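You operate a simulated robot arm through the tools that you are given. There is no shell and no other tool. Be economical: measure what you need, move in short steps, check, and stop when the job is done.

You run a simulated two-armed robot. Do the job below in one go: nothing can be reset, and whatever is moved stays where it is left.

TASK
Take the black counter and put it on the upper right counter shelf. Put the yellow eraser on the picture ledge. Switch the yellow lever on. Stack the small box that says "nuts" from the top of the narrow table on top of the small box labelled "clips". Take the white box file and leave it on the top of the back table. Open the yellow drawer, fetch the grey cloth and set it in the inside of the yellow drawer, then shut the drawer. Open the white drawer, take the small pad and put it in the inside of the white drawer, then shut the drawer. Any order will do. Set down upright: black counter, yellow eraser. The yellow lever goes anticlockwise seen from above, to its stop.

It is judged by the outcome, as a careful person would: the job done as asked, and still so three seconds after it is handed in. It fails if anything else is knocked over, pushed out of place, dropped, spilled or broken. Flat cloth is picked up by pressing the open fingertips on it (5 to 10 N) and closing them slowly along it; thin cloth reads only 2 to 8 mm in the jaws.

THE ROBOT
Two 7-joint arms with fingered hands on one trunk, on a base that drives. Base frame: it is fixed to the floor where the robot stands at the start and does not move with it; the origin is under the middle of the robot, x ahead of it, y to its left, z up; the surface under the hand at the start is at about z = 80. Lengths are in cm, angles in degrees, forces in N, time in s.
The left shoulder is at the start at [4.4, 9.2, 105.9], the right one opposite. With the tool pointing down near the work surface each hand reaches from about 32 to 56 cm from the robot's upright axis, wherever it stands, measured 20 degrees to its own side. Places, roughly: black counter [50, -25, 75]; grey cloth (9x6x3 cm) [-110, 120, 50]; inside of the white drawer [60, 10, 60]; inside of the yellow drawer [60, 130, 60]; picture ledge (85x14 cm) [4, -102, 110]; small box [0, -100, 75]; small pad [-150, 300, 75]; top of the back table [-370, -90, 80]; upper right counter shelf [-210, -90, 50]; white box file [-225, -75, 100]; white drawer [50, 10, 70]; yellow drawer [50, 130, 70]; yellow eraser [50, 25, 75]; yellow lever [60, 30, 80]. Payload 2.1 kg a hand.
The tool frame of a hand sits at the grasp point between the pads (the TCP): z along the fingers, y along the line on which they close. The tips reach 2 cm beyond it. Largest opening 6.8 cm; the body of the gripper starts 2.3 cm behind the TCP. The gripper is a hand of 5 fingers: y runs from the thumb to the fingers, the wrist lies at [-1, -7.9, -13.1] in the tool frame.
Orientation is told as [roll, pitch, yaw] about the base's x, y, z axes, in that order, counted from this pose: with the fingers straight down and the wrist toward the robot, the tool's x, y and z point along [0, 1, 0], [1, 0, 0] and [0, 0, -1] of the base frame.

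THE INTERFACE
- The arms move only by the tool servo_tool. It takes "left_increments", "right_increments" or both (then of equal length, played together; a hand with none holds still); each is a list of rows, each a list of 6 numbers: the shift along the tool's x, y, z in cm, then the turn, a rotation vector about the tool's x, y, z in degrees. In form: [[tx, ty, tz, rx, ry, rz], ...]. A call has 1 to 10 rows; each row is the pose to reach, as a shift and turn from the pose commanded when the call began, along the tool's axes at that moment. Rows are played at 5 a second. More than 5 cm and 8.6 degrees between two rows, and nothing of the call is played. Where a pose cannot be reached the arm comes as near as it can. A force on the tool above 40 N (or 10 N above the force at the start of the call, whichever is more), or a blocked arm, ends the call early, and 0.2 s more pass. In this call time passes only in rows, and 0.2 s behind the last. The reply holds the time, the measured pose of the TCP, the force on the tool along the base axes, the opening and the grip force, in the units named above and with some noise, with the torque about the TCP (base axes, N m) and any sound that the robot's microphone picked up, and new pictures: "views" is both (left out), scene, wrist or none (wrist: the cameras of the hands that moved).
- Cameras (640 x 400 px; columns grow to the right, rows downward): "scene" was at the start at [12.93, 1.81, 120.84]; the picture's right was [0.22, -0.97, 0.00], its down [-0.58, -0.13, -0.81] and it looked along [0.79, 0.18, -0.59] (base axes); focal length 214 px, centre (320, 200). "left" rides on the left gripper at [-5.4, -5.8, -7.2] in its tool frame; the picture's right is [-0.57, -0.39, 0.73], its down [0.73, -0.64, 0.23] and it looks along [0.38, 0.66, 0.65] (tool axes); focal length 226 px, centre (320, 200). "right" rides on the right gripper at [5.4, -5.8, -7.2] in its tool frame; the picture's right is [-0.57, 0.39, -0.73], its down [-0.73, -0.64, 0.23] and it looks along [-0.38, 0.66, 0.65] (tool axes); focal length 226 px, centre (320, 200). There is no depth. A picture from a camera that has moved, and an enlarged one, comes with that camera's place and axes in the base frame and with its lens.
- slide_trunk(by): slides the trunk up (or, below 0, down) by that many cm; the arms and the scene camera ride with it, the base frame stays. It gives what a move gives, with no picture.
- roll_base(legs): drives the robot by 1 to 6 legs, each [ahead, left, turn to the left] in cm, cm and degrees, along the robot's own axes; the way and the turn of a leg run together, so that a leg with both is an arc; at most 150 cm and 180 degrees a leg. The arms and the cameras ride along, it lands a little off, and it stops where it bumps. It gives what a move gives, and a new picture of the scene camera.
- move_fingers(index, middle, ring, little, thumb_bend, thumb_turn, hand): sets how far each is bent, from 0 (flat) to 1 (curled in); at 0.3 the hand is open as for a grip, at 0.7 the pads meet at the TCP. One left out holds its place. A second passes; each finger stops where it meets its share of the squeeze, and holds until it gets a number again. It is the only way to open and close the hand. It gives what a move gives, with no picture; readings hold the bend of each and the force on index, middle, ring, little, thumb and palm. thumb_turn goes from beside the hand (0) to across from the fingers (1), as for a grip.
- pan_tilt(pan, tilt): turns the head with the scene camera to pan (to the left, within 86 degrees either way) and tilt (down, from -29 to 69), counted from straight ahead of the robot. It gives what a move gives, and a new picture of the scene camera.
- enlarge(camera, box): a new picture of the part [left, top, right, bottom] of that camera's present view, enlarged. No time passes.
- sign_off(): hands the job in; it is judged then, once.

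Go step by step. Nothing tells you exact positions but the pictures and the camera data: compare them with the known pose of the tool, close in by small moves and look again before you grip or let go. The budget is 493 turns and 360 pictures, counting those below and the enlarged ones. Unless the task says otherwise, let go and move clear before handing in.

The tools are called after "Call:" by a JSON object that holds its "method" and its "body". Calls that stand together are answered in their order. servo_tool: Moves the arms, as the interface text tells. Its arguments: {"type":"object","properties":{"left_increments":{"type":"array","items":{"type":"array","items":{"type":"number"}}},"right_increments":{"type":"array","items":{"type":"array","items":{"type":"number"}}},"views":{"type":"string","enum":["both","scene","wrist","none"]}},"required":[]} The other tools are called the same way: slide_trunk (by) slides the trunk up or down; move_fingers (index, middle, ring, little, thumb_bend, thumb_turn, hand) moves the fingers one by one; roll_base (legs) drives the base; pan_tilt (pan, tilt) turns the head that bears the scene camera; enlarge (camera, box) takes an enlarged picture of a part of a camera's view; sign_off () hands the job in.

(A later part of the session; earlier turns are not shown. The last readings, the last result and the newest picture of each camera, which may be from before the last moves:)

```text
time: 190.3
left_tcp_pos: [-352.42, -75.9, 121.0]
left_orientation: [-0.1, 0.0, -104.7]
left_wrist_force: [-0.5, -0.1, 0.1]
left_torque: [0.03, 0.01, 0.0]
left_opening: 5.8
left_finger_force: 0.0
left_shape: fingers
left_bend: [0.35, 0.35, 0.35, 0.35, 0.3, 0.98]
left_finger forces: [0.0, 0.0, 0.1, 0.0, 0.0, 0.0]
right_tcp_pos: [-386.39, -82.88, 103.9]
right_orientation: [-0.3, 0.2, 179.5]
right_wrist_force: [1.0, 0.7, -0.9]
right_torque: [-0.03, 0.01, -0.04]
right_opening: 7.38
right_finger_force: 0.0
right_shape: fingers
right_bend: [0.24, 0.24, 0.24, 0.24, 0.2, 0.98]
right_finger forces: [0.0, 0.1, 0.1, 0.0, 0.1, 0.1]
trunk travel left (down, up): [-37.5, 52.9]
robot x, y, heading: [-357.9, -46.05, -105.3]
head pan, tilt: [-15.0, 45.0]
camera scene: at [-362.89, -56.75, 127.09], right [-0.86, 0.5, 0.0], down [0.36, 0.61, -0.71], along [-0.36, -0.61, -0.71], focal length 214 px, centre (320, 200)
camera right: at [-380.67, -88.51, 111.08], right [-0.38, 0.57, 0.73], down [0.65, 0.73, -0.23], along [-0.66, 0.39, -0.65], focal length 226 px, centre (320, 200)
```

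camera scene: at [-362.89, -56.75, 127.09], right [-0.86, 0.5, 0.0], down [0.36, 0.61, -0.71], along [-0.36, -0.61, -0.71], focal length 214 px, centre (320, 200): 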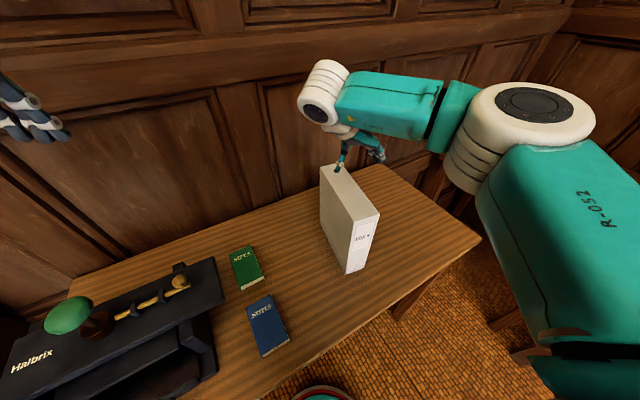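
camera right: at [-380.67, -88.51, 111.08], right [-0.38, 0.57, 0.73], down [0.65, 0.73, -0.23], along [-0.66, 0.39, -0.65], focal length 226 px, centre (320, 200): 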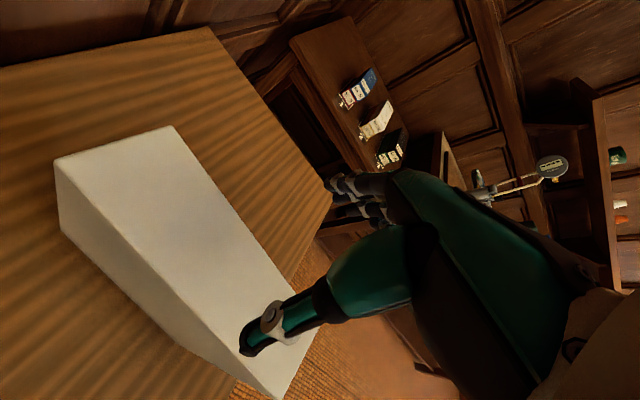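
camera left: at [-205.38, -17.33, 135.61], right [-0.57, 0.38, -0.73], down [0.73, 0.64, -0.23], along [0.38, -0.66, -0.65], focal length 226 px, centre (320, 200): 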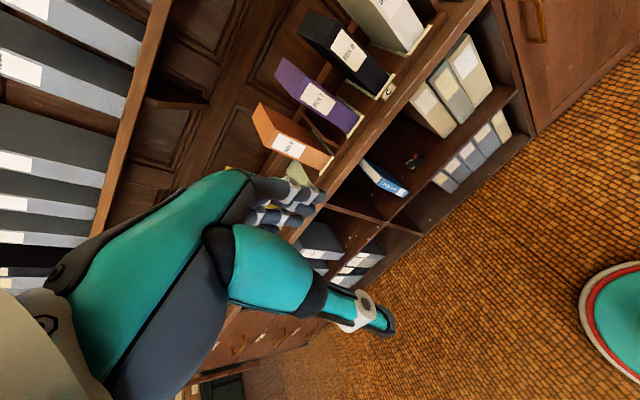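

The white file stands on the back table. I raise, back away, and reset the right hand's orientation.

Call:
{"method": "slide_trunk", "body": {"by": 10}}

Call:
{"method": "roll_base", "body": {"legs": [[-48, -12, 0]]}}

Call:
{"method": "servo_tool", "body": {"right_increments": [[0, 0, 0, 0, 0, -8.4], [0, 0, 0, 0, 0, -16.8], [0, 0, 0, 0, 0, -25.2], [0, 0, 0, 0, 0, -33.6], [0, 0, 0, 0, 0, -42], [0, 0, 0, 0, 0, -50.4], [0, 0, 0, 0, 0, -58.8], [0, 0, 0, 0, 0, -67], [0, 0, 0, 0, 0, -75]], "views": "none"}}

Call:
{"method": "move_fingers", "body": {"hand": "right", "index": 0.3, "middle": 0.3, "ring": 0.3, "little": 0.3, "thumb_bend": 0.3}}

Call:
{"method": "roll_base", "body": {"legs": [[0, 0, 150]]}}

Call:
{"method": "pan_tilt", "body": {"pan": 0, "tilt": 15}}

```text
time: 191.6
left_tcp_pos: [-352.53, -75.95, 131.0]
left_orientation: [-0.2, -0.1, -104.7]
left_wrist_force: [-0.4, 0.2, 0.7]
left_torque: [0.0, -0.04, 0.0]
left_opening: 5.78
left_finger_force: 0.2
left_shape: fingers
left_bend: [0.35, 0.35, 0.35, 0.35, 0.3, 0.98]
left_finger forces: [0.1, 0.0, 0.0, 0.0, 0.1, 0.1]
right_tcp_pos: [-386.39, -82.82, 113.9]
right_orientation: [-0.2, 0.1, 179.5]
right_wrist_force: [0.4, 0.5, 0.0]
right_torque: [0.0, 0.01, 0.01]
right_opening: 7.39
right_finger_force: 0.0
right_shape: fingers
right_bend: [0.24, 0.24, 0.24, 0.24, 0.2, 0.98]
right_finger forces: [0.0, 0.1, 0.0, 0.0, 0.0, 0.1]
trunk travel left (down, up): [-47.5, 42.9]
robot x, y, heading: [-357.95, -46.53, -105.0]
head pan, tilt: [-15.0, 45.0]
```

```text
time: 194.6
left_tcp_pos: [-351.21, -25.82, 130.97]
left_orientation: [-0.2, -0.1, -104.8]
left_wrist_force: [-0.2, -0.1, -0.9]
left_torque: [0.01, -0.01, -0.02]
left_opening: 5.82
left_finger_force: 0.0
left_shape: fingers
left_bend: [0.35, 0.35, 0.35, 0.35, 0.3, 0.98]
left_finger forces: [0.0, 0.0, 0.0, 0.1, 0.1, 0.0]
right_tcp_pos: [-385.27, -32.61, 113.91]
right_orientation: [-0.1, 0.3, 179.3]
right_wrist_force: [0.3, -0.1, -0.3]
right_torque: [-0.02, -0.01, -0.01]
right_opening: 7.37
right_finger_force: 0.2
right_shape: fingers
right_bend: [0.24, 0.24, 0.24, 0.24, 0.2, 0.98]
right_finger forces: [0.0, 0.0, 0.1, 0.1, 0.0, 0.1]
trunk travel left (down, up): [-47.5, 42.9]
robot x, y, heading: [-356.74, 3.62, -105.6]
head pan, tilt: [-15.0, 45.0]
camera scene: at [-361.38, -5.65, 137.15], right [-0.86, 0.5, 0.0], down [0.36, 0.61, -0.71], along [-0.36, -0.61, -0.71], focal length 214 px, centre (320, 200)
```

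scene: 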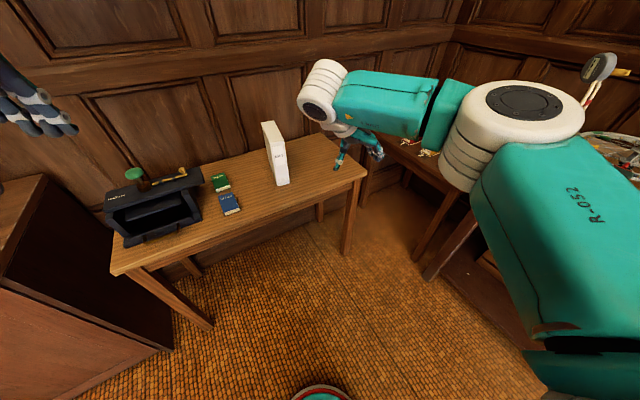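

```text
time: 196.6
left_tcp_pos: [-351.4, -25.87, 130.99]
left_orientation: [-0.1, -0.1, -104.9]
left_wrist_force: [0.1, -0.5, 0.3]
left_torque: [-0.02, -0.01, -0.01]
left_opening: 5.8
left_finger_force: 0.1
left_shape: fingers
left_bend: [0.35, 0.35, 0.35, 0.35, 0.3, 0.98]
left_finger forces: [0.1, 0.0, 0.1, 0.0, 0.1, 0.0]
right_tcp_pos: [-385.33, -32.62, 113.76]
right_orientation: [0.1, 0.1, -105.6]
right_wrist_force: [0.4, -0.5, -0.4]
right_torque: [-0.02, 0.01, 0.02]
right_opening: 7.38
right_finger_force: 0.2
right_shape: fingers
right_bend: [0.24, 0.24, 0.24, 0.24, 0.2, 0.98]
right_finger forces: [0.0, 0.1, 0.0, 0.0, 0.1, 0.0]
trunk travel left (down, up): [-47.5, 42.9]
robot x, y, heading: [-356.42, 3.57, -105.2]
head pan, tilt: [-15.0, 45.0]
```

```text
time: 197.6
left_tcp_pos: [-351.11, -25.71, 131.01]
left_orientation: [-0.1, -0.1, -104.8]
left_wrist_force: [-1.4, -0.7, -0.4]
left_torque: [-0.03, 0.04, 0.03]
left_opening: 5.8
left_finger_force: 0.1
left_shape: fingers
left_bend: [0.35, 0.35, 0.35, 0.35, 0.3, 0.98]
left_finger forces: [0.1, 0.1, 0.0, 0.0, 0.1, 0.0]
right_tcp_pos: [-385.21, -32.68, 113.79]
right_orientation: [0.1, 0.2, -105.7]
right_wrist_force: [0.1, -0.8, -0.8]
right_torque: [-0.01, 0.0, -0.03]
right_opening: 6.27
right_finger_force: 0.1
right_shape: fingers
right_bend: [0.3, 0.3, 0.3, 0.3, 0.3, 0.98]
right_finger forces: [0.0, 0.1, 0.1, 0.0, 0.0, 0.1]
trunk travel left (down, up): [-47.5, 42.9]
robot x, y, heading: [-356.57, 3.41, -105.2]
head pan, tilt: [-15.0, 45.0]
```

```text
time: 204.1
left_tcp_pos: [-345.98, 31.63, 131.01]
left_orientation: [-0.1, 0.0, 43.7]
left_wrist_force: [1.0, -0.7, 0.1]
left_torque: [-0.01, -0.05, 0.01]
left_opening: 5.82
left_finger_force: 0.1
left_shape: fingers
left_bend: [0.35, 0.35, 0.35, 0.35, 0.3, 0.98]
left_finger forces: [0.1, 0.0, 0.0, 0.0, 0.0, 0.0]
right_tcp_pos: [-313.49, 19.59, 113.78]
right_orientation: [0.0, 0.3, 42.7]
right_wrist_force: [-0.6, 0.1, -0.7]
right_torque: [0.04, -0.02, 0.0]
right_opening: 6.27
right_finger_force: 0.0
right_shape: fingers
right_bend: [0.3, 0.3, 0.3, 0.3, 0.3, 0.98]
right_finger forces: [0.0, 0.0, 0.0, 0.1, 0.0, 0.1]
trunk travel left (down, up): [-47.5, 42.9]
robot x, y, heading: [-356.56, 3.34, 42.9]
head pan, tilt: [-15.0, 45.0]
camera scene: at [-347.88, 8.85, 137.15], right [0.47, -0.88, 0.0], down [-0.62, -0.33, -0.71], along [0.62, 0.33, -0.71], focal length 214 px, centre (320, 200)
```

scene: 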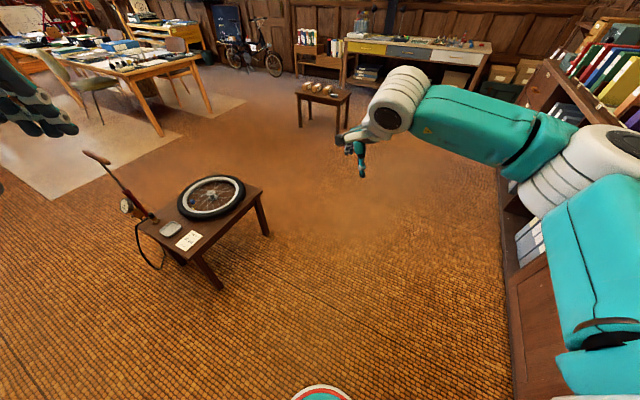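

```text
time: 205.0
left_tcp_pos: [-346.01, 31.71, 130.92]
left_orientation: [-0.1, -0.1, 43.7]
left_wrist_force: [-0.7, 0.2, -0.7]
left_torque: [-0.04, 0.0, -0.03]
left_opening: 5.79
left_finger_force: 0.1
left_shape: fingers
left_bend: [0.35, 0.35, 0.35, 0.35, 0.3, 0.98]
left_finger forces: [0.0, 0.0, 0.0, 0.0, 0.0, 0.0]
right_tcp_pos: [-313.54, 19.65, 113.92]
right_orientation: [0.0, 0.2, 42.9]
right_wrist_force: [-0.5, 0.3, -0.1]
right_torque: [-0.01, 0.0, -0.02]
right_opening: 6.28
right_finger_force: 0.1
right_shape: fingers
right_bend: [0.3, 0.3, 0.3, 0.3, 0.3, 0.98]
right_finger forces: [0.0, 0.0, 0.0, 0.0, 0.0, 0.1]
trunk travel left (down, up): [-47.5, 42.9]
robot x, y, heading: [-357.32, 3.63, 43.4]
head pan, tilt: [0.0, 15.0]
camera scene: at [-348.23, 11.39, 141.82], right [0.68, -0.73, 0.0], down [-0.19, -0.18, -0.97], along [0.71, 0.66, -0.26], focal length 214 px, centre (320, 200)
```

scene: 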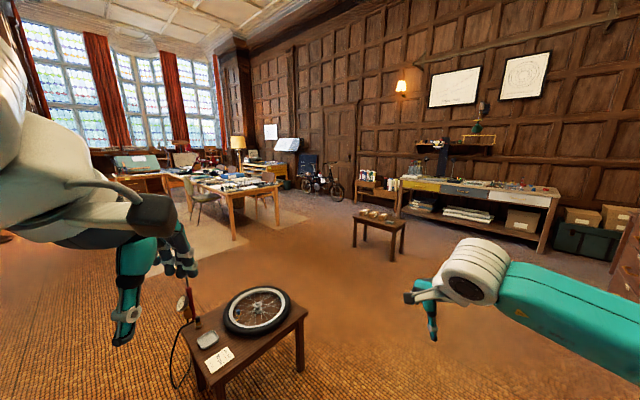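

The low bench ahead is where the cloth lies, and the big table behind holds the small pad. I drive around the wheel stool toward the big table.

Call:
{"method": "roll_base", "body": {"legs": [[0, 0, -43.4], [150, 0, 0], [0, 0, 90], [145, 0, 0]]}}

```text
time: 224.8
left_tcp_pos: [-227.14, 173.27, 131.0]
left_orientation: [0.0, -0.1, 92.4]
left_wrist_force: [-0.5, -0.6, -0.2]
left_torque: [0.01, 0.01, -0.02]
left_opening: 5.79
left_finger_force: 0.1
left_shape: fingers
left_bend: [0.35, 0.35, 0.35, 0.35, 0.3, 0.98]
left_finger forces: [0.0, 0.0, 0.0, 0.0, 0.1, 0.0]
right_tcp_pos: [-196.62, 189.91, 113.8]
right_orientation: [0.1, 0.2, 91.5]
right_wrist_force: [-0.1, 0.3, 0.2]
right_torque: [0.0, -0.02, -0.01]
right_opening: 6.28
right_finger_force: 0.0
right_shape: fingers
right_bend: [0.3, 0.3, 0.3, 0.3, 0.3, 0.98]
right_finger forces: [0.0, 0.1, 0.0, 0.0, 0.0, 0.0]
trunk travel left (down, up): [-47.5, 42.9]
robot x, y, heading: [-213.23, 146.81, 91.5]
head pan, tilt: [0.0, 15.0]
camera scene: at [-213.46, 158.3, 141.83], right [1.0, 0.03, 0.0], down [0.01, -0.26, -0.97], along [-0.03, 0.97, -0.26], focal length 214 px, centre (320, 200)
```

scene: 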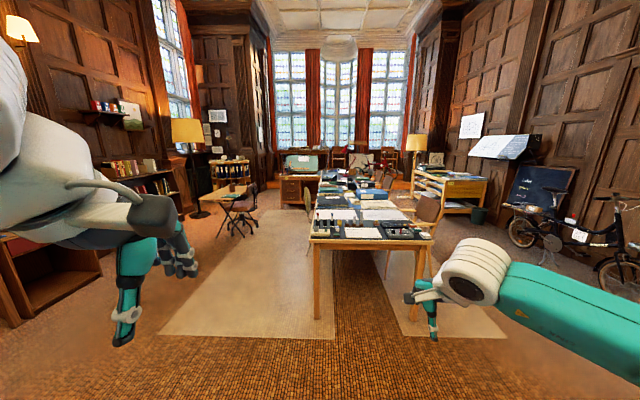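

Call:
{"method": "roll_base", "body": {"legs": [[80, -45, -1.5]]}}

Call:
{"method": "pan_tilt", "body": {"pan": 0, "tilt": 40}}

```text
time: 229.6
left_tcp_pos: [-182.77, 253.52, 130.98]
left_orientation: [-0.1, -0.1, 90.8]
left_wrist_force: [0.0, 0.8, 1.2]
left_torque: [-0.01, -0.01, -0.02]
left_opening: 5.78
left_finger_force: 0.1
left_shape: fingers
left_bend: [0.35, 0.35, 0.35, 0.35, 0.3, 0.98]
left_finger forces: [0.1, 0.1, 0.0, 0.0, 0.0, 0.1]
right_tcp_pos: [-151.84, 269.27, 113.87]
right_orientation: [0.1, 0.2, 89.8]
right_wrist_force: [0.3, 0.7, -0.8]
right_torque: [0.01, -0.01, 0.01]
right_opening: 6.25
right_finger_force: 0.1
right_shape: fingers
right_bend: [0.3, 0.3, 0.3, 0.3, 0.3, 0.98]
right_finger forces: [0.1, 0.0, 0.0, 0.0, 0.0, 0.0]
trunk travel left (down, up): [-47.5, 42.9]
robot x, y, heading: [-169.86, 226.26, 90.6]
head pan, tilt: [0.0, 15.0]
camera scene: at [-169.6, 238.04, 141.82], right [1.0, 0.0, 0.0], down [0.0, -0.26, -0.97], along [0.0, 0.97, -0.26], focal length 214 px, centre (320, 200)
```

scene: 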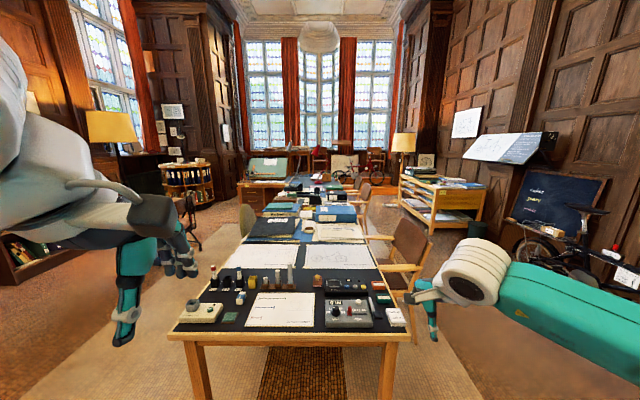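

```text
time: 230.5
left_tcp_pos: [-182.88, 253.43, 131.01]
left_orientation: [0.0, -0.2, 90.8]
left_wrist_force: [-0.8, 0.1, 0.5]
left_torque: [0.0, -0.03, 0.0]
left_opening: 5.82
left_finger_force: 0.1
left_shape: fingers
left_bend: [0.35, 0.35, 0.35, 0.35, 0.3, 0.98]
left_finger forces: [0.0, 0.0, 0.0, 0.0, 0.0, 0.0]
right_tcp_pos: [-151.91, 269.28, 113.81]
right_orientation: [0.0, 0.2, 89.9]
right_wrist_force: [0.4, 0.5, 0.4]
right_torque: [0.02, -0.02, 0.0]
right_opening: 6.27
right_finger_force: 0.2
right_shape: fingers
right_bend: [0.3, 0.3, 0.3, 0.3, 0.3, 0.98]
right_finger forces: [0.0, 0.0, 0.1, 0.0, 0.0, 0.0]
trunk travel left (down, up): [-47.5, 42.9]
robot x, y, heading: [-169.61, 226.34, 90.3]
head pan, tilt: [0.0, 40.0]
camera scene: at [-169.6, 237.19, 137.88], right [1.0, 0.0, 0.0], down [0.0, -0.64, -0.77], along [0.0, 0.77, -0.64], focal length 214 px, centre (320, 200)
```

scene: 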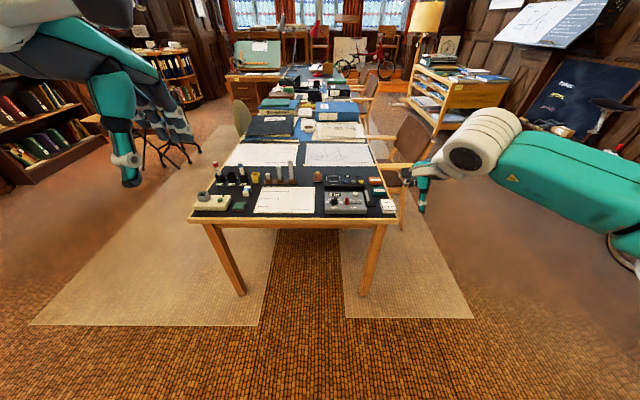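

Call:
{"method": "enlarge", "body": {"camera": "scene", "box": [180, 145, 420, 225]}}

Call:
{"method": "enlarge", "body": {"camera": "scene", "box": [310, 160, 420, 220]}}

```text
2.67 times, centred on (300, 185) of scene
camera zoom: at [-169.6, 237.19, 137.88], right [1.0, 0.0, 0.0], down [0.0, -0.64, -0.77], along [0.0, 0.77, -0.64], focal length 572 px, centre (373, 240)
```

zoom: 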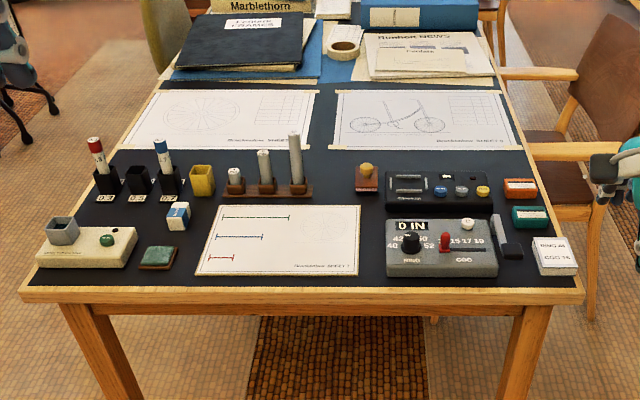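

```text
5.82 times, centred on (365, 190) of scene
camera zoom: at [-169.6, 237.19, 137.88], right [1.0, 0.0, 0.0], down [0.0, -0.64, -0.77], along [0.0, 0.77, -0.64], focal length 1248 px, centre (58, 258)
```

zoom: 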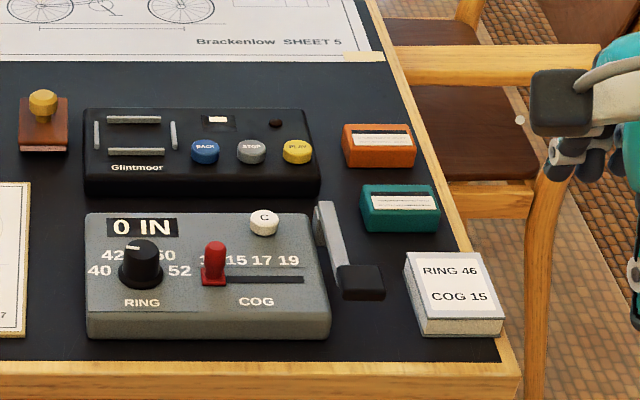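

The small pad is the white notepad ("RING 46 / COG 15") at the table's front right corner, about (-141, 306), 6 cm wide. As before, I use the right hand turned outward so it closes along x.

Call:
{"method": "servo_tool", "body": {"right_increments": [[0, 0, 0, 0, 0, 8.5], [0, 0, 0, 0, 0, 17], [0, 0, 0, 0, 0, 25.5], [0, 0, 0, 0, 0, 34], [0, 0, 0, 0, 0, 42.5], [0, 0, 0, 0, 0, 51], [0, 0, 0, 0, 0, 59.5], [0, 0, 0, 0, 0, 68], [0, 0, 0, 0, 0, 76]], "views": "none"}}

Call:
{"method": "roll_base", "body": {"legs": [[0, 0, -14.3], [28, -5, 0]]}}

Call:
{"method": "slide_trunk", "body": {"by": -18}}

Call:
{"method": "pan_tilt", "body": {"pan": -15, "tilt": 45}}

Call:
{"method": "enlarge", "body": {"camera": "right", "box": [0, 0, 640, 400]}}

```text
time: 232.5
left_tcp_pos: [-182.86, 253.52, 130.82]
left_orientation: [-0.2, 0.0, 90.8]
left_wrist_force: [-1.0, 1.1, -0.3]
left_torque: [-0.02, 0.01, -0.01]
left_opening: 5.81
left_finger_force: 0.1
left_shape: fingers
left_bend: [0.35, 0.35, 0.35, 0.35, 0.3, 0.98]
left_finger forces: [0.1, 0.0, 0.0, 0.0, 0.0, 0.0]
right_tcp_pos: [-151.81, 269.17, 113.83]
right_orientation: [-0.3, 0.2, 13.6]
right_wrist_force: [-0.1, -0.5, 0.5]
right_torque: [0.02, -0.01, 0.01]
right_opening: 6.26
right_finger_force: 0.0
right_shape: fingers
right_bend: [0.3, 0.3, 0.3, 0.3, 0.3, 0.98]
right_finger forces: [0.0, 0.0, 0.0, 0.0, 0.1, 0.1]
trunk travel left (down, up): [-47.5, 42.9]
robot x, y, heading: [-169.49, 226.76, 90.3]
head pan, tilt: [0.0, 40.0]
```

```text
time: 235.3
left_tcp_pos: [-164.42, 281.54, 131.04]
left_orientation: [-0.1, -0.1, 76.9]
left_wrist_force: [-0.5, 0.9, 0.5]
left_torque: [0.05, 0.02, 0.0]
left_opening: 5.8
left_finger_force: 0.0
left_shape: fingers
left_bend: [0.35, 0.35, 0.35, 0.35, 0.3, 0.98]
left_finger forces: [0.0, 0.0, 0.0, 0.0, 0.1, 0.0]
right_tcp_pos: [-130.48, 289.33, 113.86]
right_orientation: [-0.2, 0.2, 0.0]
right_wrist_force: [-0.7, 0.7, 0.8]
right_torque: [-0.02, -0.02, -0.03]
right_opening: 6.3
right_finger_force: 0.1
right_shape: fingers
right_bend: [0.3, 0.3, 0.3, 0.3, 0.3, 0.98]
right_finger forces: [0.0, 0.0, 0.1, 0.1, 0.0, 0.0]
trunk travel left (down, up): [-47.5, 42.9]
robot x, y, heading: [-158.17, 252.09, 76.4]
head pan, tilt: [0.0, 40.0]
camera scene: at [-155.5, 262.59, 137.87], right [0.97, -0.24, 0.0], down [-0.15, -0.63, -0.77], along [0.18, 0.74, -0.64], focal length 214 px, centre (320, 200)
```

scene: 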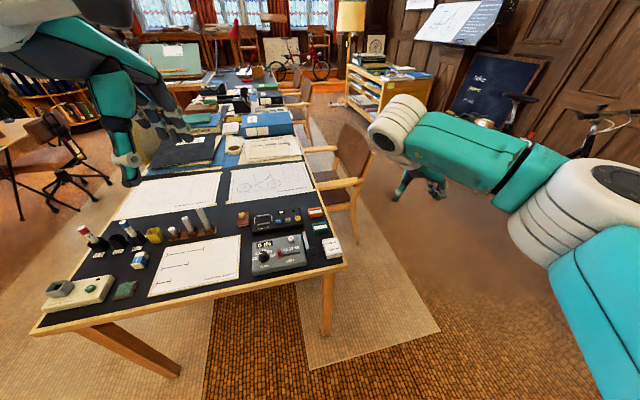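

```text
time: 237.3
left_tcp_pos: [-164.41, 281.48, 112.92]
left_orientation: [-0.1, -0.1, 77.0]
left_wrist_force: [0.6, 0.3, -0.8]
left_torque: [0.0, 0.01, 0.01]
left_opening: 5.81
left_finger_force: 0.1
left_shape: fingers
left_bend: [0.35, 0.35, 0.35, 0.35, 0.3, 0.98]
left_finger forces: [0.0, 0.1, 0.0, 0.1, 0.0, 0.1]
right_tcp_pos: [-130.52, 289.4, 95.77]
right_orientation: [-0.1, 0.2, 0.0]
right_wrist_force: [0.3, 0.1, -0.2]
right_torque: [0.04, -0.03, 0.01]
right_opening: 6.31
right_finger_force: 0.1
right_shape: fingers
right_bend: [0.3, 0.3, 0.3, 0.3, 0.3, 0.98]
right_finger forces: [0.0, 0.0, 0.1, 0.1, 0.0, 0.0]
trunk travel left (down, up): [-29.5, 60.9]
robot x, y, heading: [-157.93, 252.61, 76.2]
head pan, tilt: [0.0, 40.0]
```

```text
time: 238.1
left_tcp_pos: [-164.4, 281.54, 113.02]
left_orientation: [0.0, -0.2, 76.9]
left_wrist_force: [0.1, -0.4, -0.2]
left_torque: [0.0, -0.01, 0.0]
left_opening: 5.82
left_finger_force: 0.0
left_shape: fingers
left_bend: [0.35, 0.35, 0.35, 0.35, 0.3, 0.98]
left_finger forces: [0.1, 0.1, 0.1, 0.0, 0.0, 0.0]
right_tcp_pos: [-130.76, 289.25, 95.81]
right_orientation: [-0.2, 0.1, 0.0]
right_wrist_force: [0.2, -0.2, -0.5]
right_torque: [-0.02, -0.03, -0.01]
right_opening: 6.28
right_finger_force: 0.0
right_shape: fingers
right_bend: [0.3, 0.3, 0.3, 0.3, 0.3, 0.98]
right_finger forces: [0.0, 0.0, 0.0, 0.0, 0.1, 0.1]
trunk travel left (down, up): [-29.5, 60.9]
robot x, y, heading: [-157.99, 251.98, 76.4]
head pan, tilt: [-15.0, 45.0]
camera scene: at [-153.12, 263.54, 119.03], right [0.88, -0.48, 0.0], down [-0.34, -0.62, -0.71], along [0.34, 0.62, -0.71], focal length 214 px, centre (320, 200)
```

scene: 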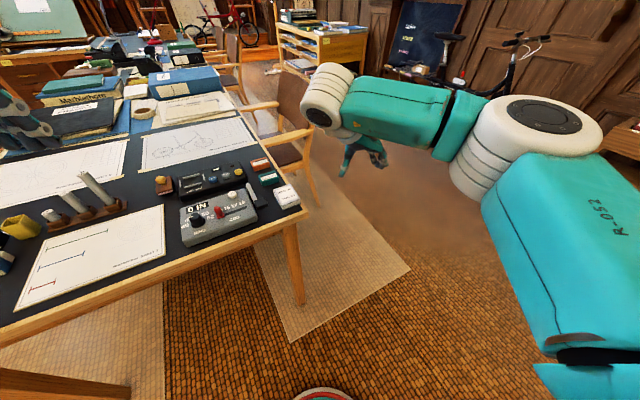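

```text
1.00 times, centred on (320, 200) of right (not enlarged: the box is as wide or as high as the picture)
camera zoom: at [-136.48, 294.72, 102.97], right [0.39, -0.56, 0.73], down [-0.64, -0.73, -0.23], along [0.66, -0.38, -0.65], focal length 226 px, centre (320, 200)
```

zoom: 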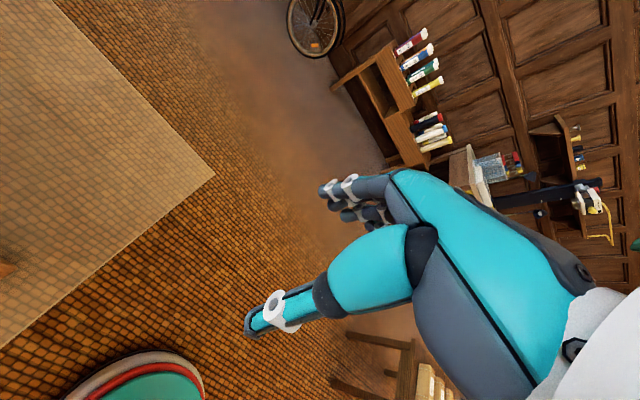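

Call:
{"method": "roll_base", "body": {"legs": [[14, 13.9, 0]]}}

Call:
{"method": "servo_tool", "body": {"right_increments": [[0, 0, 3.5, 0, 0, 0], [0, 0, 7, 0, 0, 0]], "views": "both"}}

```text
time: 239.7
left_tcp_pos: [-175.0, 298.38, 112.93]
left_orientation: [-0.1, -0.1, 77.0]
left_wrist_force: [-0.2, -0.4, 0.2]
left_torque: [-0.02, -0.02, -0.02]
left_opening: 5.8
left_finger_force: 0.1
left_shape: fingers
left_bend: [0.35, 0.35, 0.35, 0.35, 0.3, 0.98]
left_finger forces: [0.0, 0.1, 0.1, 0.0, 0.0, 0.1]
right_tcp_pos: [-141.07, 306.38, 95.93]
right_orientation: [-0.2, 0.3, 0.2]
right_wrist_force: [0.0, 0.4, 0.0]
right_torque: [0.0, 0.05, -0.01]
right_opening: 6.27
right_finger_force: 0.0
right_shape: fingers
right_bend: [0.3, 0.3, 0.3, 0.3, 0.3, 0.98]
right_finger forces: [0.1, 0.0, 0.1, 0.0, 0.1, 0.0]
trunk travel left (down, up): [-29.5, 60.9]
robot x, y, heading: [-168.97, 269.19, 76.3]
head pan, tilt: [-15.0, 45.0]
camera scene: at [-163.52, 280.49, 119.03], right [0.88, -0.48, 0.0], down [-0.34, -0.62, -0.71], along [0.34, 0.62, -0.71], focal length 214 px, centre (320, 200)
```

scene: 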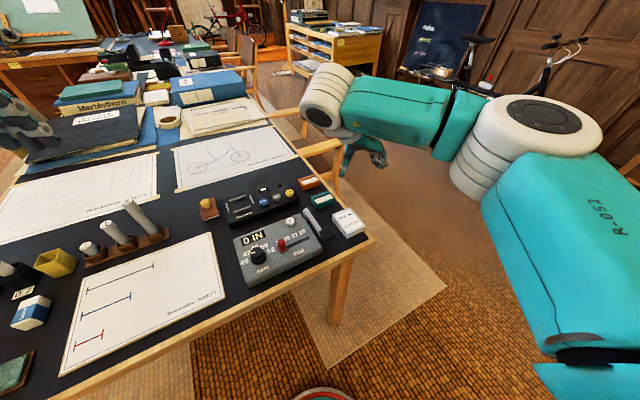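

```text
time: 240.3
left_tcp_pos: [-175.0, 298.43, 112.97]
left_orientation: [0.0, -0.1, 77.0]
left_wrist_force: [0.4, -0.3, -0.1]
left_torque: [0.0, 0.0, 0.01]
left_opening: 5.84
left_finger_force: 0.0
left_shape: fingers
left_bend: [0.35, 0.35, 0.35, 0.35, 0.3, 0.98]
left_finger forces: [0.0, 0.1, 0.0, 0.0, 0.0, 0.0]
right_tcp_pos: [-141.22, 306.41, 88.66]
right_orientation: [-0.2, 0.3, 0.2]
right_wrist_force: [-0.4, 0.4, -0.5]
right_torque: [0.02, 0.01, 0.0]
right_opening: 6.3
right_finger_force: 0.0
right_shape: fingers
right_bend: [0.3, 0.3, 0.3, 0.3, 0.3, 0.98]
right_finger forces: [0.0, 0.0, 0.0, 0.1, 0.1, 0.0]
trunk travel left (down, up): [-29.5, 60.9]
robot x, y, heading: [-168.62, 269.37, 76.4]
head pan, tilt: [-15.0, 45.0]
camera scene: at [-163.52, 280.49, 119.02], right [0.88, -0.48, 0.0], down [-0.34, -0.62, -0.71], along [0.34, 0.62, -0.71], focal length 214 px, centre (320, 200)
camera right: at [-147.0, 311.73, 95.82], right [0.39, -0.56, 0.73], down [-0.64, -0.74, -0.23], along [0.66, -0.38, -0.65], focal length 226 px, centre (320, 200)
```

scene: 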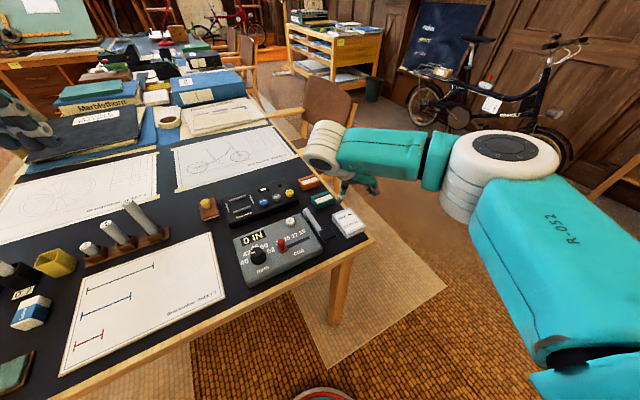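
right: 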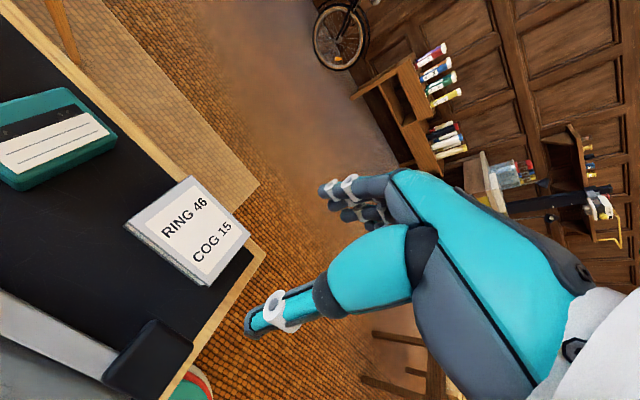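

Call:
{"method": "move_fingers", "body": {"hand": "right", "index": 0.25, "middle": 0.25, "ring": 0.25, "little": 0.25, "thumb_bend": 0.25}}

Call:
{"method": "servo_tool", "body": {"right_increments": [[0.8, 0.3, 3, 0, 0, 0], [1.5, 0.5, 6, 0, 0, 0], [1.5, 0.5, 7.5, 0, 0, 0]], "views": "wrist"}}

Call:
{"method": "enlarge", "body": {"camera": "scene", "box": [290, 150, 410, 260]}}

```text
time: 241.3
left_tcp_pos: [-174.87, 298.56, 113.0]
left_orientation: [-0.1, -0.1, 77.1]
left_wrist_force: [0.1, 0.7, 0.0]
left_torque: [0.04, 0.0, 0.0]
left_opening: 5.82
left_finger_force: 0.1
left_shape: fingers
left_bend: [0.35, 0.35, 0.35, 0.35, 0.3, 0.98]
left_finger forces: [0.0, 0.0, 0.0, 0.0, 0.0, 0.1]
right_tcp_pos: [-141.1, 306.35, 88.72]
right_orientation: [-0.2, 0.3, 0.0]
right_wrist_force: [0.0, 0.6, 0.1]
right_torque: [-0.03, 0.01, -0.03]
right_opening: 6.99
right_finger_force: 0.1
right_shape: fingers
right_bend: [0.25, 0.25, 0.25, 0.25, 0.25, 0.98]
right_finger forces: [0.2, 0.0, 0.1, 0.1, 0.0, 0.0]
trunk travel left (down, up): [-29.5, 60.9]
robot x, y, heading: [-168.5, 269.0, 76.6]
head pan, tilt: [-15.0, 45.0]
```

```text
time: 242.1
left_tcp_pos: [-174.73, 298.4, 113.0]
left_orientation: [0.0, -0.1, 77.0]
left_wrist_force: [-0.1, 0.8, 0.5]
left_torque: [0.01, 0.03, 0.02]
left_opening: 5.82
left_finger_force: 0.1
left_shape: fingers
left_bend: [0.35, 0.35, 0.35, 0.35, 0.3, 0.98]
left_finger forces: [0.1, 0.0, 0.0, 0.0, 0.0, 0.0]
right_tcp_pos: [-140.77, 307.79, 81.34]
right_orientation: [-0.1, 0.1, 0.1]
right_wrist_force: [0.6, 0.6, 0.9]
right_torque: [-0.02, 0.02, -0.01]
right_opening: 6.98
right_finger_force: 0.0
right_shape: fingers
right_bend: [0.25, 0.25, 0.25, 0.25, 0.25, 0.98]
right_finger forces: [0.0, 0.0, 0.1, 0.0, 0.0, 0.0]
trunk travel left (down, up): [-29.5, 60.9]
robot x, y, heading: [-168.29, 269.27, 76.6]
head pan, tilt: [-15.0, 45.0]
camera right: at [-146.53, 313.22, 88.4], right [0.39, -0.56, 0.73], down [-0.64, -0.73, -0.23], along [0.66, -0.38, -0.65], focal length 226 px, centre (320, 200)
```

right: 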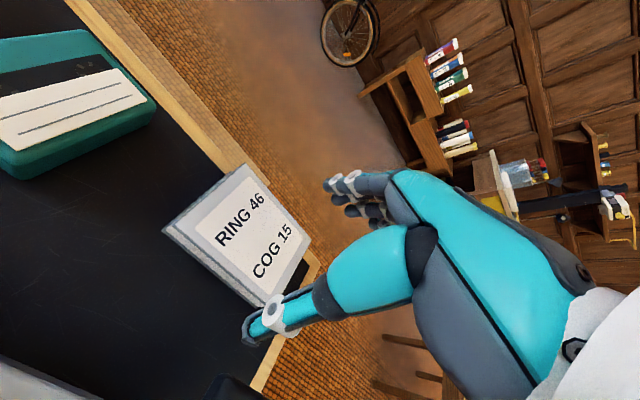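

```text
3.64 times, centred on (350, 205) of scene
camera zoom: at [-163.52, 280.49, 119.03], right [0.88, -0.48, 0.0], down [-0.34, -0.62, -0.71], along [0.34, 0.62, -0.71], focal length 780 px, centre (211, 182)
```

zoom: 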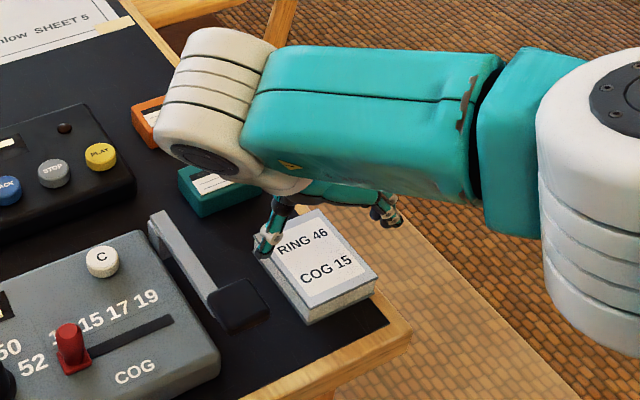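

Call:
{"method": "servo_tool", "body": {"right_increments": [[0, 0.1, 1.5, 0, 0, 0], [0, 0.1, 2.6, 0, 0, 0], [0, 0.1, 3.3, 0, 0, 0]], "views": "wrist"}}

Call:
{"method": "enlarge", "body": {"camera": "scene", "box": [310, 170, 390, 250]}}

```text
time: 242.9
left_tcp_pos: [-174.92, 298.48, 113.0]
left_orientation: [-0.2, -0.2, 77.0]
left_wrist_force: [-0.7, -0.3, 0.4]
left_torque: [-0.01, 0.0, -0.02]
left_opening: 5.81
left_finger_force: 0.1
left_shape: fingers
left_bend: [0.35, 0.35, 0.35, 0.35, 0.3, 0.98]
left_finger forces: [0.0, 0.0, 0.0, 0.0, 0.0, 0.1]
right_tcp_pos: [-140.48, 307.81, 78.1]
right_orientation: [0.0, 0.1, 0.2]
right_wrist_force: [0.0, -0.1, -0.4]
right_torque: [0.0, 0.01, 0.02]
right_opening: 6.98
right_finger_force: 0.0
right_shape: fingers
right_bend: [0.25, 0.25, 0.25, 0.25, 0.25, 0.98]
right_finger forces: [0.0, 0.0, 0.0, 0.0, 0.0, 0.0]
trunk travel left (down, up): [-29.5, 60.9]
robot x, y, heading: [-168.26, 269.62, 76.4]
head pan, tilt: [-15.0, 45.0]
camera right: at [-146.38, 313.23, 85.17], right [0.39, -0.56, 0.73], down [-0.64, -0.74, -0.23], along [0.66, -0.38, -0.65], focal length 226 px, centre (320, 200)
```

right: 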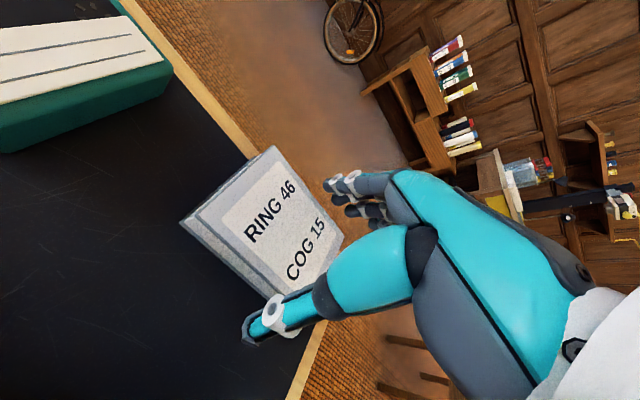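

```text
5.00 times, centred on (350, 210) of scene
camera zoom: at [-163.52, 280.48, 119.03], right [0.88, -0.48, 0.0], down [-0.34, -0.62, -0.71], along [0.34, 0.62, -0.71], focal length 1072 px, centre (170, 150)
```

zoom: 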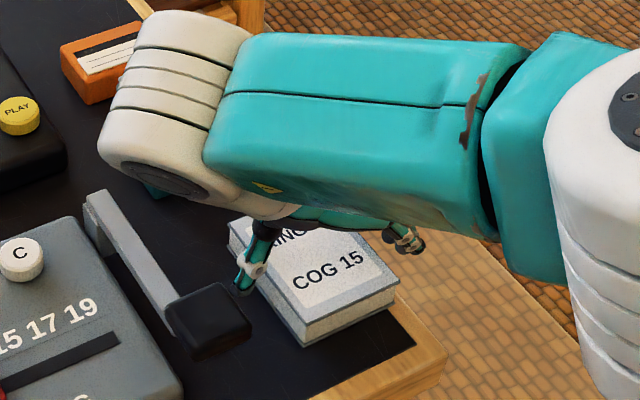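

Call:
{"method": "move_fingers", "body": {"hand": "right", "index": 0.36, "middle": 0.36, "ring": 0.36, "little": 0.36, "thumb_bend": 0.36}}

Call:
{"method": "enlarge", "body": {"camera": "right", "box": [160, 130, 400, 350]}}

```text
time: 243.9
left_tcp_pos: [-174.91, 298.34, 112.9]
left_orientation: [-0.1, -0.1, 77.1]
left_wrist_force: [-0.7, -0.1, 0.0]
left_torque: [-0.04, 0.01, -0.02]
left_opening: 5.84
left_finger_force: 0.1
left_shape: fingers
left_bend: [0.35, 0.35, 0.35, 0.35, 0.3, 0.98]
left_finger forces: [0.0, 0.0, 0.0, 0.0, 0.0, 0.0]
right_tcp_pos: [-140.51, 307.82, 78.1]
right_orientation: [-0.2, 0.1, 0.1]
right_wrist_force: [-0.9, -0.3, 1.3]
right_torque: [-0.01, -0.05, 0.01]
right_opening: 5.3
right_finger_force: 0.0
right_shape: fingers
right_bend: [0.36, 0.35, 0.36, 0.36, 0.36, 0.98]
right_finger forces: [0.0, 0.6, 0.0, 0.0, 0.1, 0.1]
trunk travel left (down, up): [-29.5, 60.9]
robot x, y, heading: [-168.45, 269.09, 76.6]
head pan, tilt: [-15.0, 45.0]
```

```text
1.82 times, centred on (280, 240) of right
camera zoom: at [-146.37, 313.23, 85.18], right [0.39, -0.56, 0.73], down [-0.64, -0.73, -0.23], along [0.66, -0.38, -0.65], focal length 411 px, centre (393, 127)
```

zoom: 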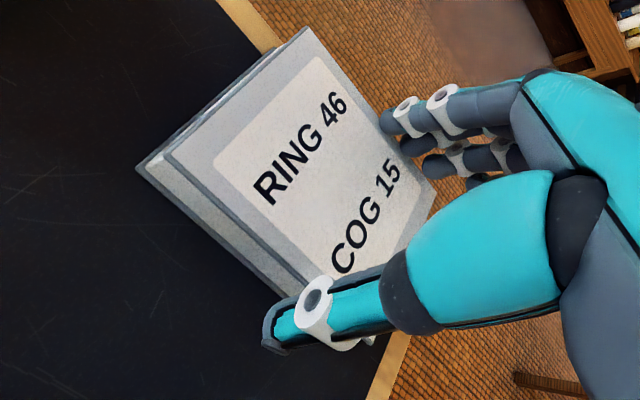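

Call:
{"method": "move_fingers", "body": {"hand": "right", "index": 0.48, "middle": 0.48, "ring": 0.48, "little": 0.48, "thumb_bend": 0.48}}

Call:
{"method": "enlarge", "body": {"camera": "right", "box": [160, 130, 400, 350]}}

```text
time: 244.9
left_tcp_pos: [-174.95, 298.32, 112.99]
left_orientation: [-0.2, 0.0, 77.0]
left_wrist_force: [0.0, 0.5, 0.4]
left_torque: [-0.02, 0.04, 0.01]
left_opening: 5.82
left_finger_force: 0.1
left_shape: fingers
left_bend: [0.35, 0.35, 0.35, 0.35, 0.3, 0.98]
left_finger forces: [0.0, 0.0, 0.0, 0.1, 0.0, 0.0]
right_tcp_pos: [-140.51, 307.74, 78.14]
right_orientation: [-0.1, 0.1, 0.0]
right_wrist_force: [3.4, 1.1, 12.9]
right_torque: [-0.01, -0.44, 0.06]
right_opening: 3.47
right_finger_force: 6.7
right_shape: fingers
right_bend: [0.46, 0.4, 0.48, 0.48, 0.47, 0.98]
right_finger forces: [3.9, 8.7, 0.0, 0.0, 0.4, 0.0]
trunk travel left (down, up): [-29.5, 60.9]
robot x, y, heading: [-168.29, 269.12, 76.2]
head pan, tilt: [-15.0, 45.0]
```

```text
1.82 times, centred on (280, 240) of right
camera zoom: at [-146.38, 313.19, 85.24], right [0.39, -0.56, 0.73], down [-0.64, -0.73, -0.23], along [0.66, -0.38, -0.65], focal length 411 px, centre (393, 127)
```

zoom: 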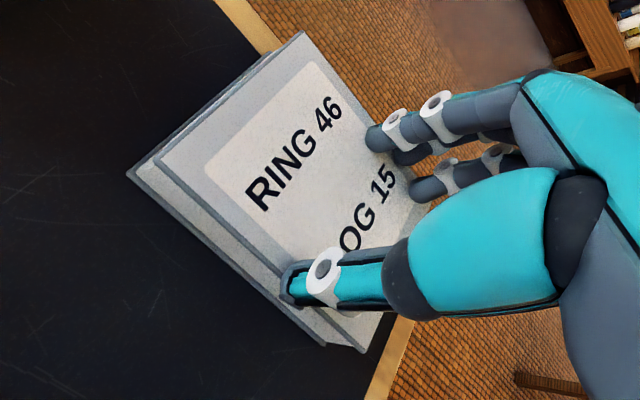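

The tips were too high and slid onto the pad. I open, lower more, and retry.

Call:
{"method": "move_fingers", "body": {"hand": "right", "index": 0.24, "middle": 0.24, "ring": 0.24, "little": 0.24, "thumb_bend": 0.24}}

Call:
{"method": "servo_tool", "body": {"right_increments": [[0, 0, 0.5, 0, 0, 0], [0, 0, 1, 0, 0, 0], [0, 0, 1.5, 0, 0, 0]], "views": "wrist"}}

```text
time: 245.9
left_tcp_pos: [-174.87, 298.46, 112.98]
left_orientation: [-0.1, -0.1, 77.0]
left_wrist_force: [-0.6, 0.5, -0.3]
left_torque: [0.02, 0.02, -0.01]
left_opening: 5.79
left_finger_force: 0.1
left_shape: fingers
left_bend: [0.35, 0.35, 0.35, 0.35, 0.3, 0.98]
left_finger forces: [0.0, 0.0, 0.1, 0.1, 0.0, 0.0]
right_tcp_pos: [-140.46, 307.91, 78.03]
right_orientation: [-0.2, 0.2, 0.1]
right_wrist_force: [0.6, 0.4, -0.3]
right_torque: [0.01, 0.01, 0.0]
right_opening: 7.12
right_finger_force: 0.1
right_shape: fingers
right_bend: [0.24, 0.24, 0.24, 0.24, 0.24, 0.98]
right_finger forces: [0.1, 0.0, 0.1, 0.1, 0.0, 0.0]
trunk travel left (down, up): [-29.5, 60.9]
robot x, y, heading: [-168.34, 269.51, 76.3]
head pan, tilt: [-15.0, 45.0]
```

```text
time: 246.7
left_tcp_pos: [-174.99, 298.45, 112.94]
left_orientation: [-0.1, 0.0, 77.0]
left_wrist_force: [0.2, 0.3, -0.3]
left_torque: [-0.02, -0.02, -0.02]
left_opening: 5.82
left_finger_force: 0.0
left_shape: fingers
left_bend: [0.35, 0.35, 0.35, 0.35, 0.3, 0.98]
left_finger forces: [0.0, 0.1, 0.0, 0.0, 0.0, 0.0]
right_tcp_pos: [-140.53, 307.83, 76.52]
right_orientation: [-0.2, 0.3, 0.0]
right_wrist_force: [-0.1, 0.5, 0.1]
right_torque: [0.01, 0.03, 0.0]
right_opening: 7.12
right_finger_force: 0.1
right_shape: fingers
right_bend: [0.24, 0.24, 0.24, 0.24, 0.24, 0.98]
right_finger forces: [0.0, 0.1, 0.0, 0.0, 0.1, 0.0]
trunk travel left (down, up): [-29.5, 60.9]
robot x, y, heading: [-168.43, 269.07, 76.7]
head pan, tilt: [-15.0, 45.0]
camera right: at [-146.38, 313.15, 83.74], right [0.39, -0.56, 0.73], down [-0.64, -0.74, -0.23], along [0.66, -0.38, -0.65], focal length 226 px, centre (320, 200)
```

right: 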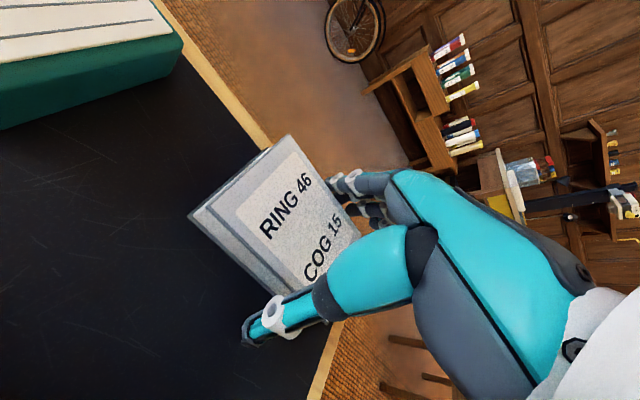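

Call:
{"method": "servo_tool", "body": {"right_increments": [[0, 0, 0.4, 0, 0, 0], [0, 0, 0.8, 0, 0, 0]], "views": "none"}}

Call:
{"method": "move_fingers", "body": {"hand": "right", "index": 0.36, "middle": 0.36, "ring": 0.36, "little": 0.36, "thumb_bend": 0.36}}

Call:
{"method": "enlarge", "body": {"camera": "right", "box": [160, 130, 400, 350]}}

```text
time: 247.3
left_tcp_pos: [-174.89, 298.46, 112.96]
left_orientation: [-0.1, -0.1, 77.0]
left_wrist_force: [-0.3, -0.2, 0.1]
left_torque: [-0.02, -0.02, -0.02]
left_opening: 5.79
left_finger_force: 0.0
left_shape: fingers
left_bend: [0.35, 0.35, 0.35, 0.35, 0.3, 0.98]
left_finger forces: [0.0, 0.0, 0.0, 0.1, 0.1, 0.1]
right_tcp_pos: [-140.66, 307.81, 75.8]
right_orientation: [-0.2, 0.3, 0.1]
right_wrist_force: [0.9, -0.4, 1.5]
right_torque: [0.04, -0.03, 0.0]
right_opening: 7.24
right_finger_force: 0.3
right_shape: fingers
right_bend: [0.23, 0.24, 0.24, 0.24, 0.24, 0.98]
right_finger forces: [0.9, 0.1, 0.0, 0.0, 0.0, 0.0]
trunk travel left (down, up): [-29.5, 60.9]
robot x, y, heading: [-168.07, 268.96, 76.6]
head pan, tilt: [-15.0, 45.0]
```

```text
time: 248.3
left_tcp_pos: [-174.95, 298.4, 112.82]
left_orientation: [-0.1, -0.1, 77.0]
left_wrist_force: [-0.1, -0.7, 0.7]
left_torque: [0.0, 0.0, -0.02]
left_opening: 5.78
left_finger_force: 0.0
left_shape: fingers
left_bend: [0.35, 0.35, 0.35, 0.35, 0.3, 0.98]
left_finger forces: [0.0, 0.0, 0.0, 0.1, 0.0, 0.1]
right_tcp_pos: [-140.63, 307.8, 75.78]
right_orientation: [0.0, 0.1, 0.2]
right_wrist_force: [3.6, 1.1, 9.8]
right_torque: [-0.07, -0.34, 0.01]
right_opening: 6.24
right_finger_force: 6.6
right_shape: fingers
right_bend: [0.29, 0.28, 0.35, 0.35, 0.31, 0.97]
right_finger forces: [3.7, 4.5, 1.9, 0.5, 2.9, 0.1]
trunk travel left (down, up): [-29.5, 60.9]
robot x, y, heading: [-168.48, 269.11, 76.5]
head pan, tilt: [-15.0, 45.0]
```

```text
1.82 times, centred on (280, 240) of right
camera zoom: at [-146.38, 313.15, 82.94], right [0.39, -0.56, 0.73], down [-0.64, -0.73, -0.23], along [0.66, -0.38, -0.65], focal length 411 px, centre (393, 127)
```

zoom: 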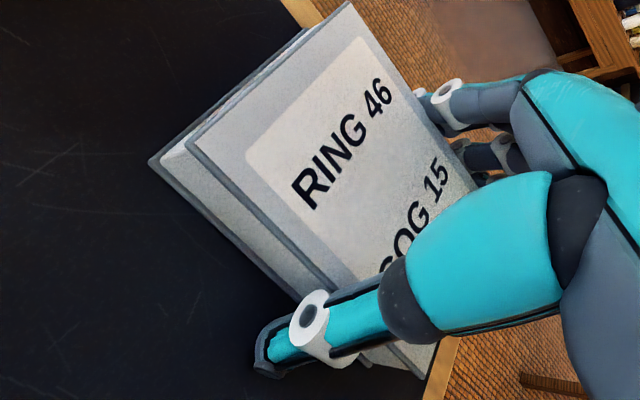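

Call:
{"method": "servo_tool", "body": {"right_increments": [[0, 0, -0.3, 0, 0, 0]], "views": "none"}}

Call:
{"method": "move_fingers", "body": {"hand": "right", "index": 0.42, "middle": 0.42, "ring": 0.46, "little": 0.48, "thumb_bend": 0.46}}

Call:
{"method": "enlarge", "body": {"camera": "right", "box": [160, 130, 400, 350]}}

```text
time: 248.7
left_tcp_pos: [-174.93, 298.45, 112.99]
left_orientation: [-0.1, -0.2, 77.0]
left_wrist_force: [-0.1, -0.1, 0.0]
left_torque: [0.0, -0.01, 0.0]
left_opening: 5.82
left_finger_force: 0.1
left_shape: fingers
left_bend: [0.35, 0.35, 0.35, 0.35, 0.3, 0.98]
left_finger forces: [0.0, 0.0, 0.0, 0.0, 0.1, 0.0]
right_tcp_pos: [-140.52, 307.75, 76.02]
right_orientation: [-0.1, 0.3, 0.1]
right_wrist_force: [3.3, 0.2, -0.1]
right_torque: [0.01, -0.02, 0.03]
right_opening: 6.1
right_finger_force: 4.7
right_shape: fingers
right_bend: [0.31, 0.27, 0.36, 0.36, 0.32, 0.97]
right_finger forces: [2.8, 2.8, 0.0, 0.3, 2.9, 0.1]
trunk travel left (down, up): [-29.5, 60.9]
robot x, y, heading: [-168.39, 269.06, 76.4]
head pan, tilt: [-15.0, 45.0]
```

```text
time: 249.7
left_tcp_pos: [-174.98, 298.37, 113.01]
left_orientation: [-0.2, -0.1, 77.0]
left_wrist_force: [0.2, 0.7, 0.1]
left_torque: [0.01, -0.02, 0.01]
left_opening: 5.82
left_finger_force: 0.0
left_shape: fingers
left_bend: [0.35, 0.35, 0.35, 0.35, 0.3, 0.98]
left_finger forces: [0.0, 0.0, 0.1, 0.1, 0.1, 0.0]
right_tcp_pos: [-140.62, 307.77, 76.12]
right_orientation: [-0.1, 0.1, 0.1]
right_wrist_force: [1.2, 0.5, 9.4]
right_torque: [-0.06, -0.42, 0.03]
right_opening: 5.8
right_finger_force: 13.9
right_shape: fingers
right_bend: [0.33, 0.34, 0.43, 0.44, 0.34, 0.95]
right_finger forces: [4.8, 9.8, 1.5, 2.9, 9.1, 0.1]
trunk travel left (down, up): [-29.5, 60.9]
robot x, y, heading: [-168.62, 269.22, 76.5]
head pan, tilt: [-15.0, 45.0]
```

```text
1.82 times, centred on (280, 240) of right
camera zoom: at [-146.44, 313.12, 83.21], right [0.39, -0.56, 0.73], down [-0.64, -0.73, -0.23], along [0.66, -0.38, -0.65], focal length 411 px, centre (393, 127)
```

zoom: 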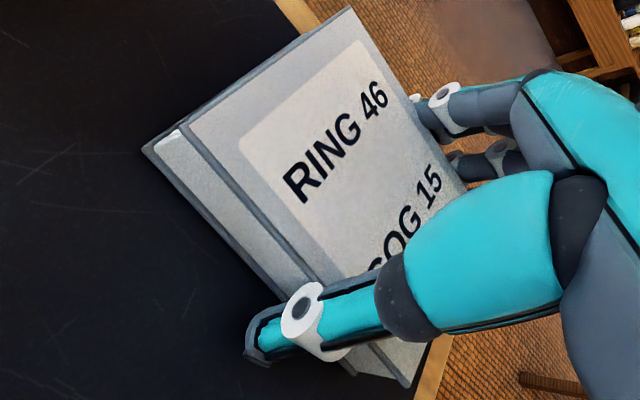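

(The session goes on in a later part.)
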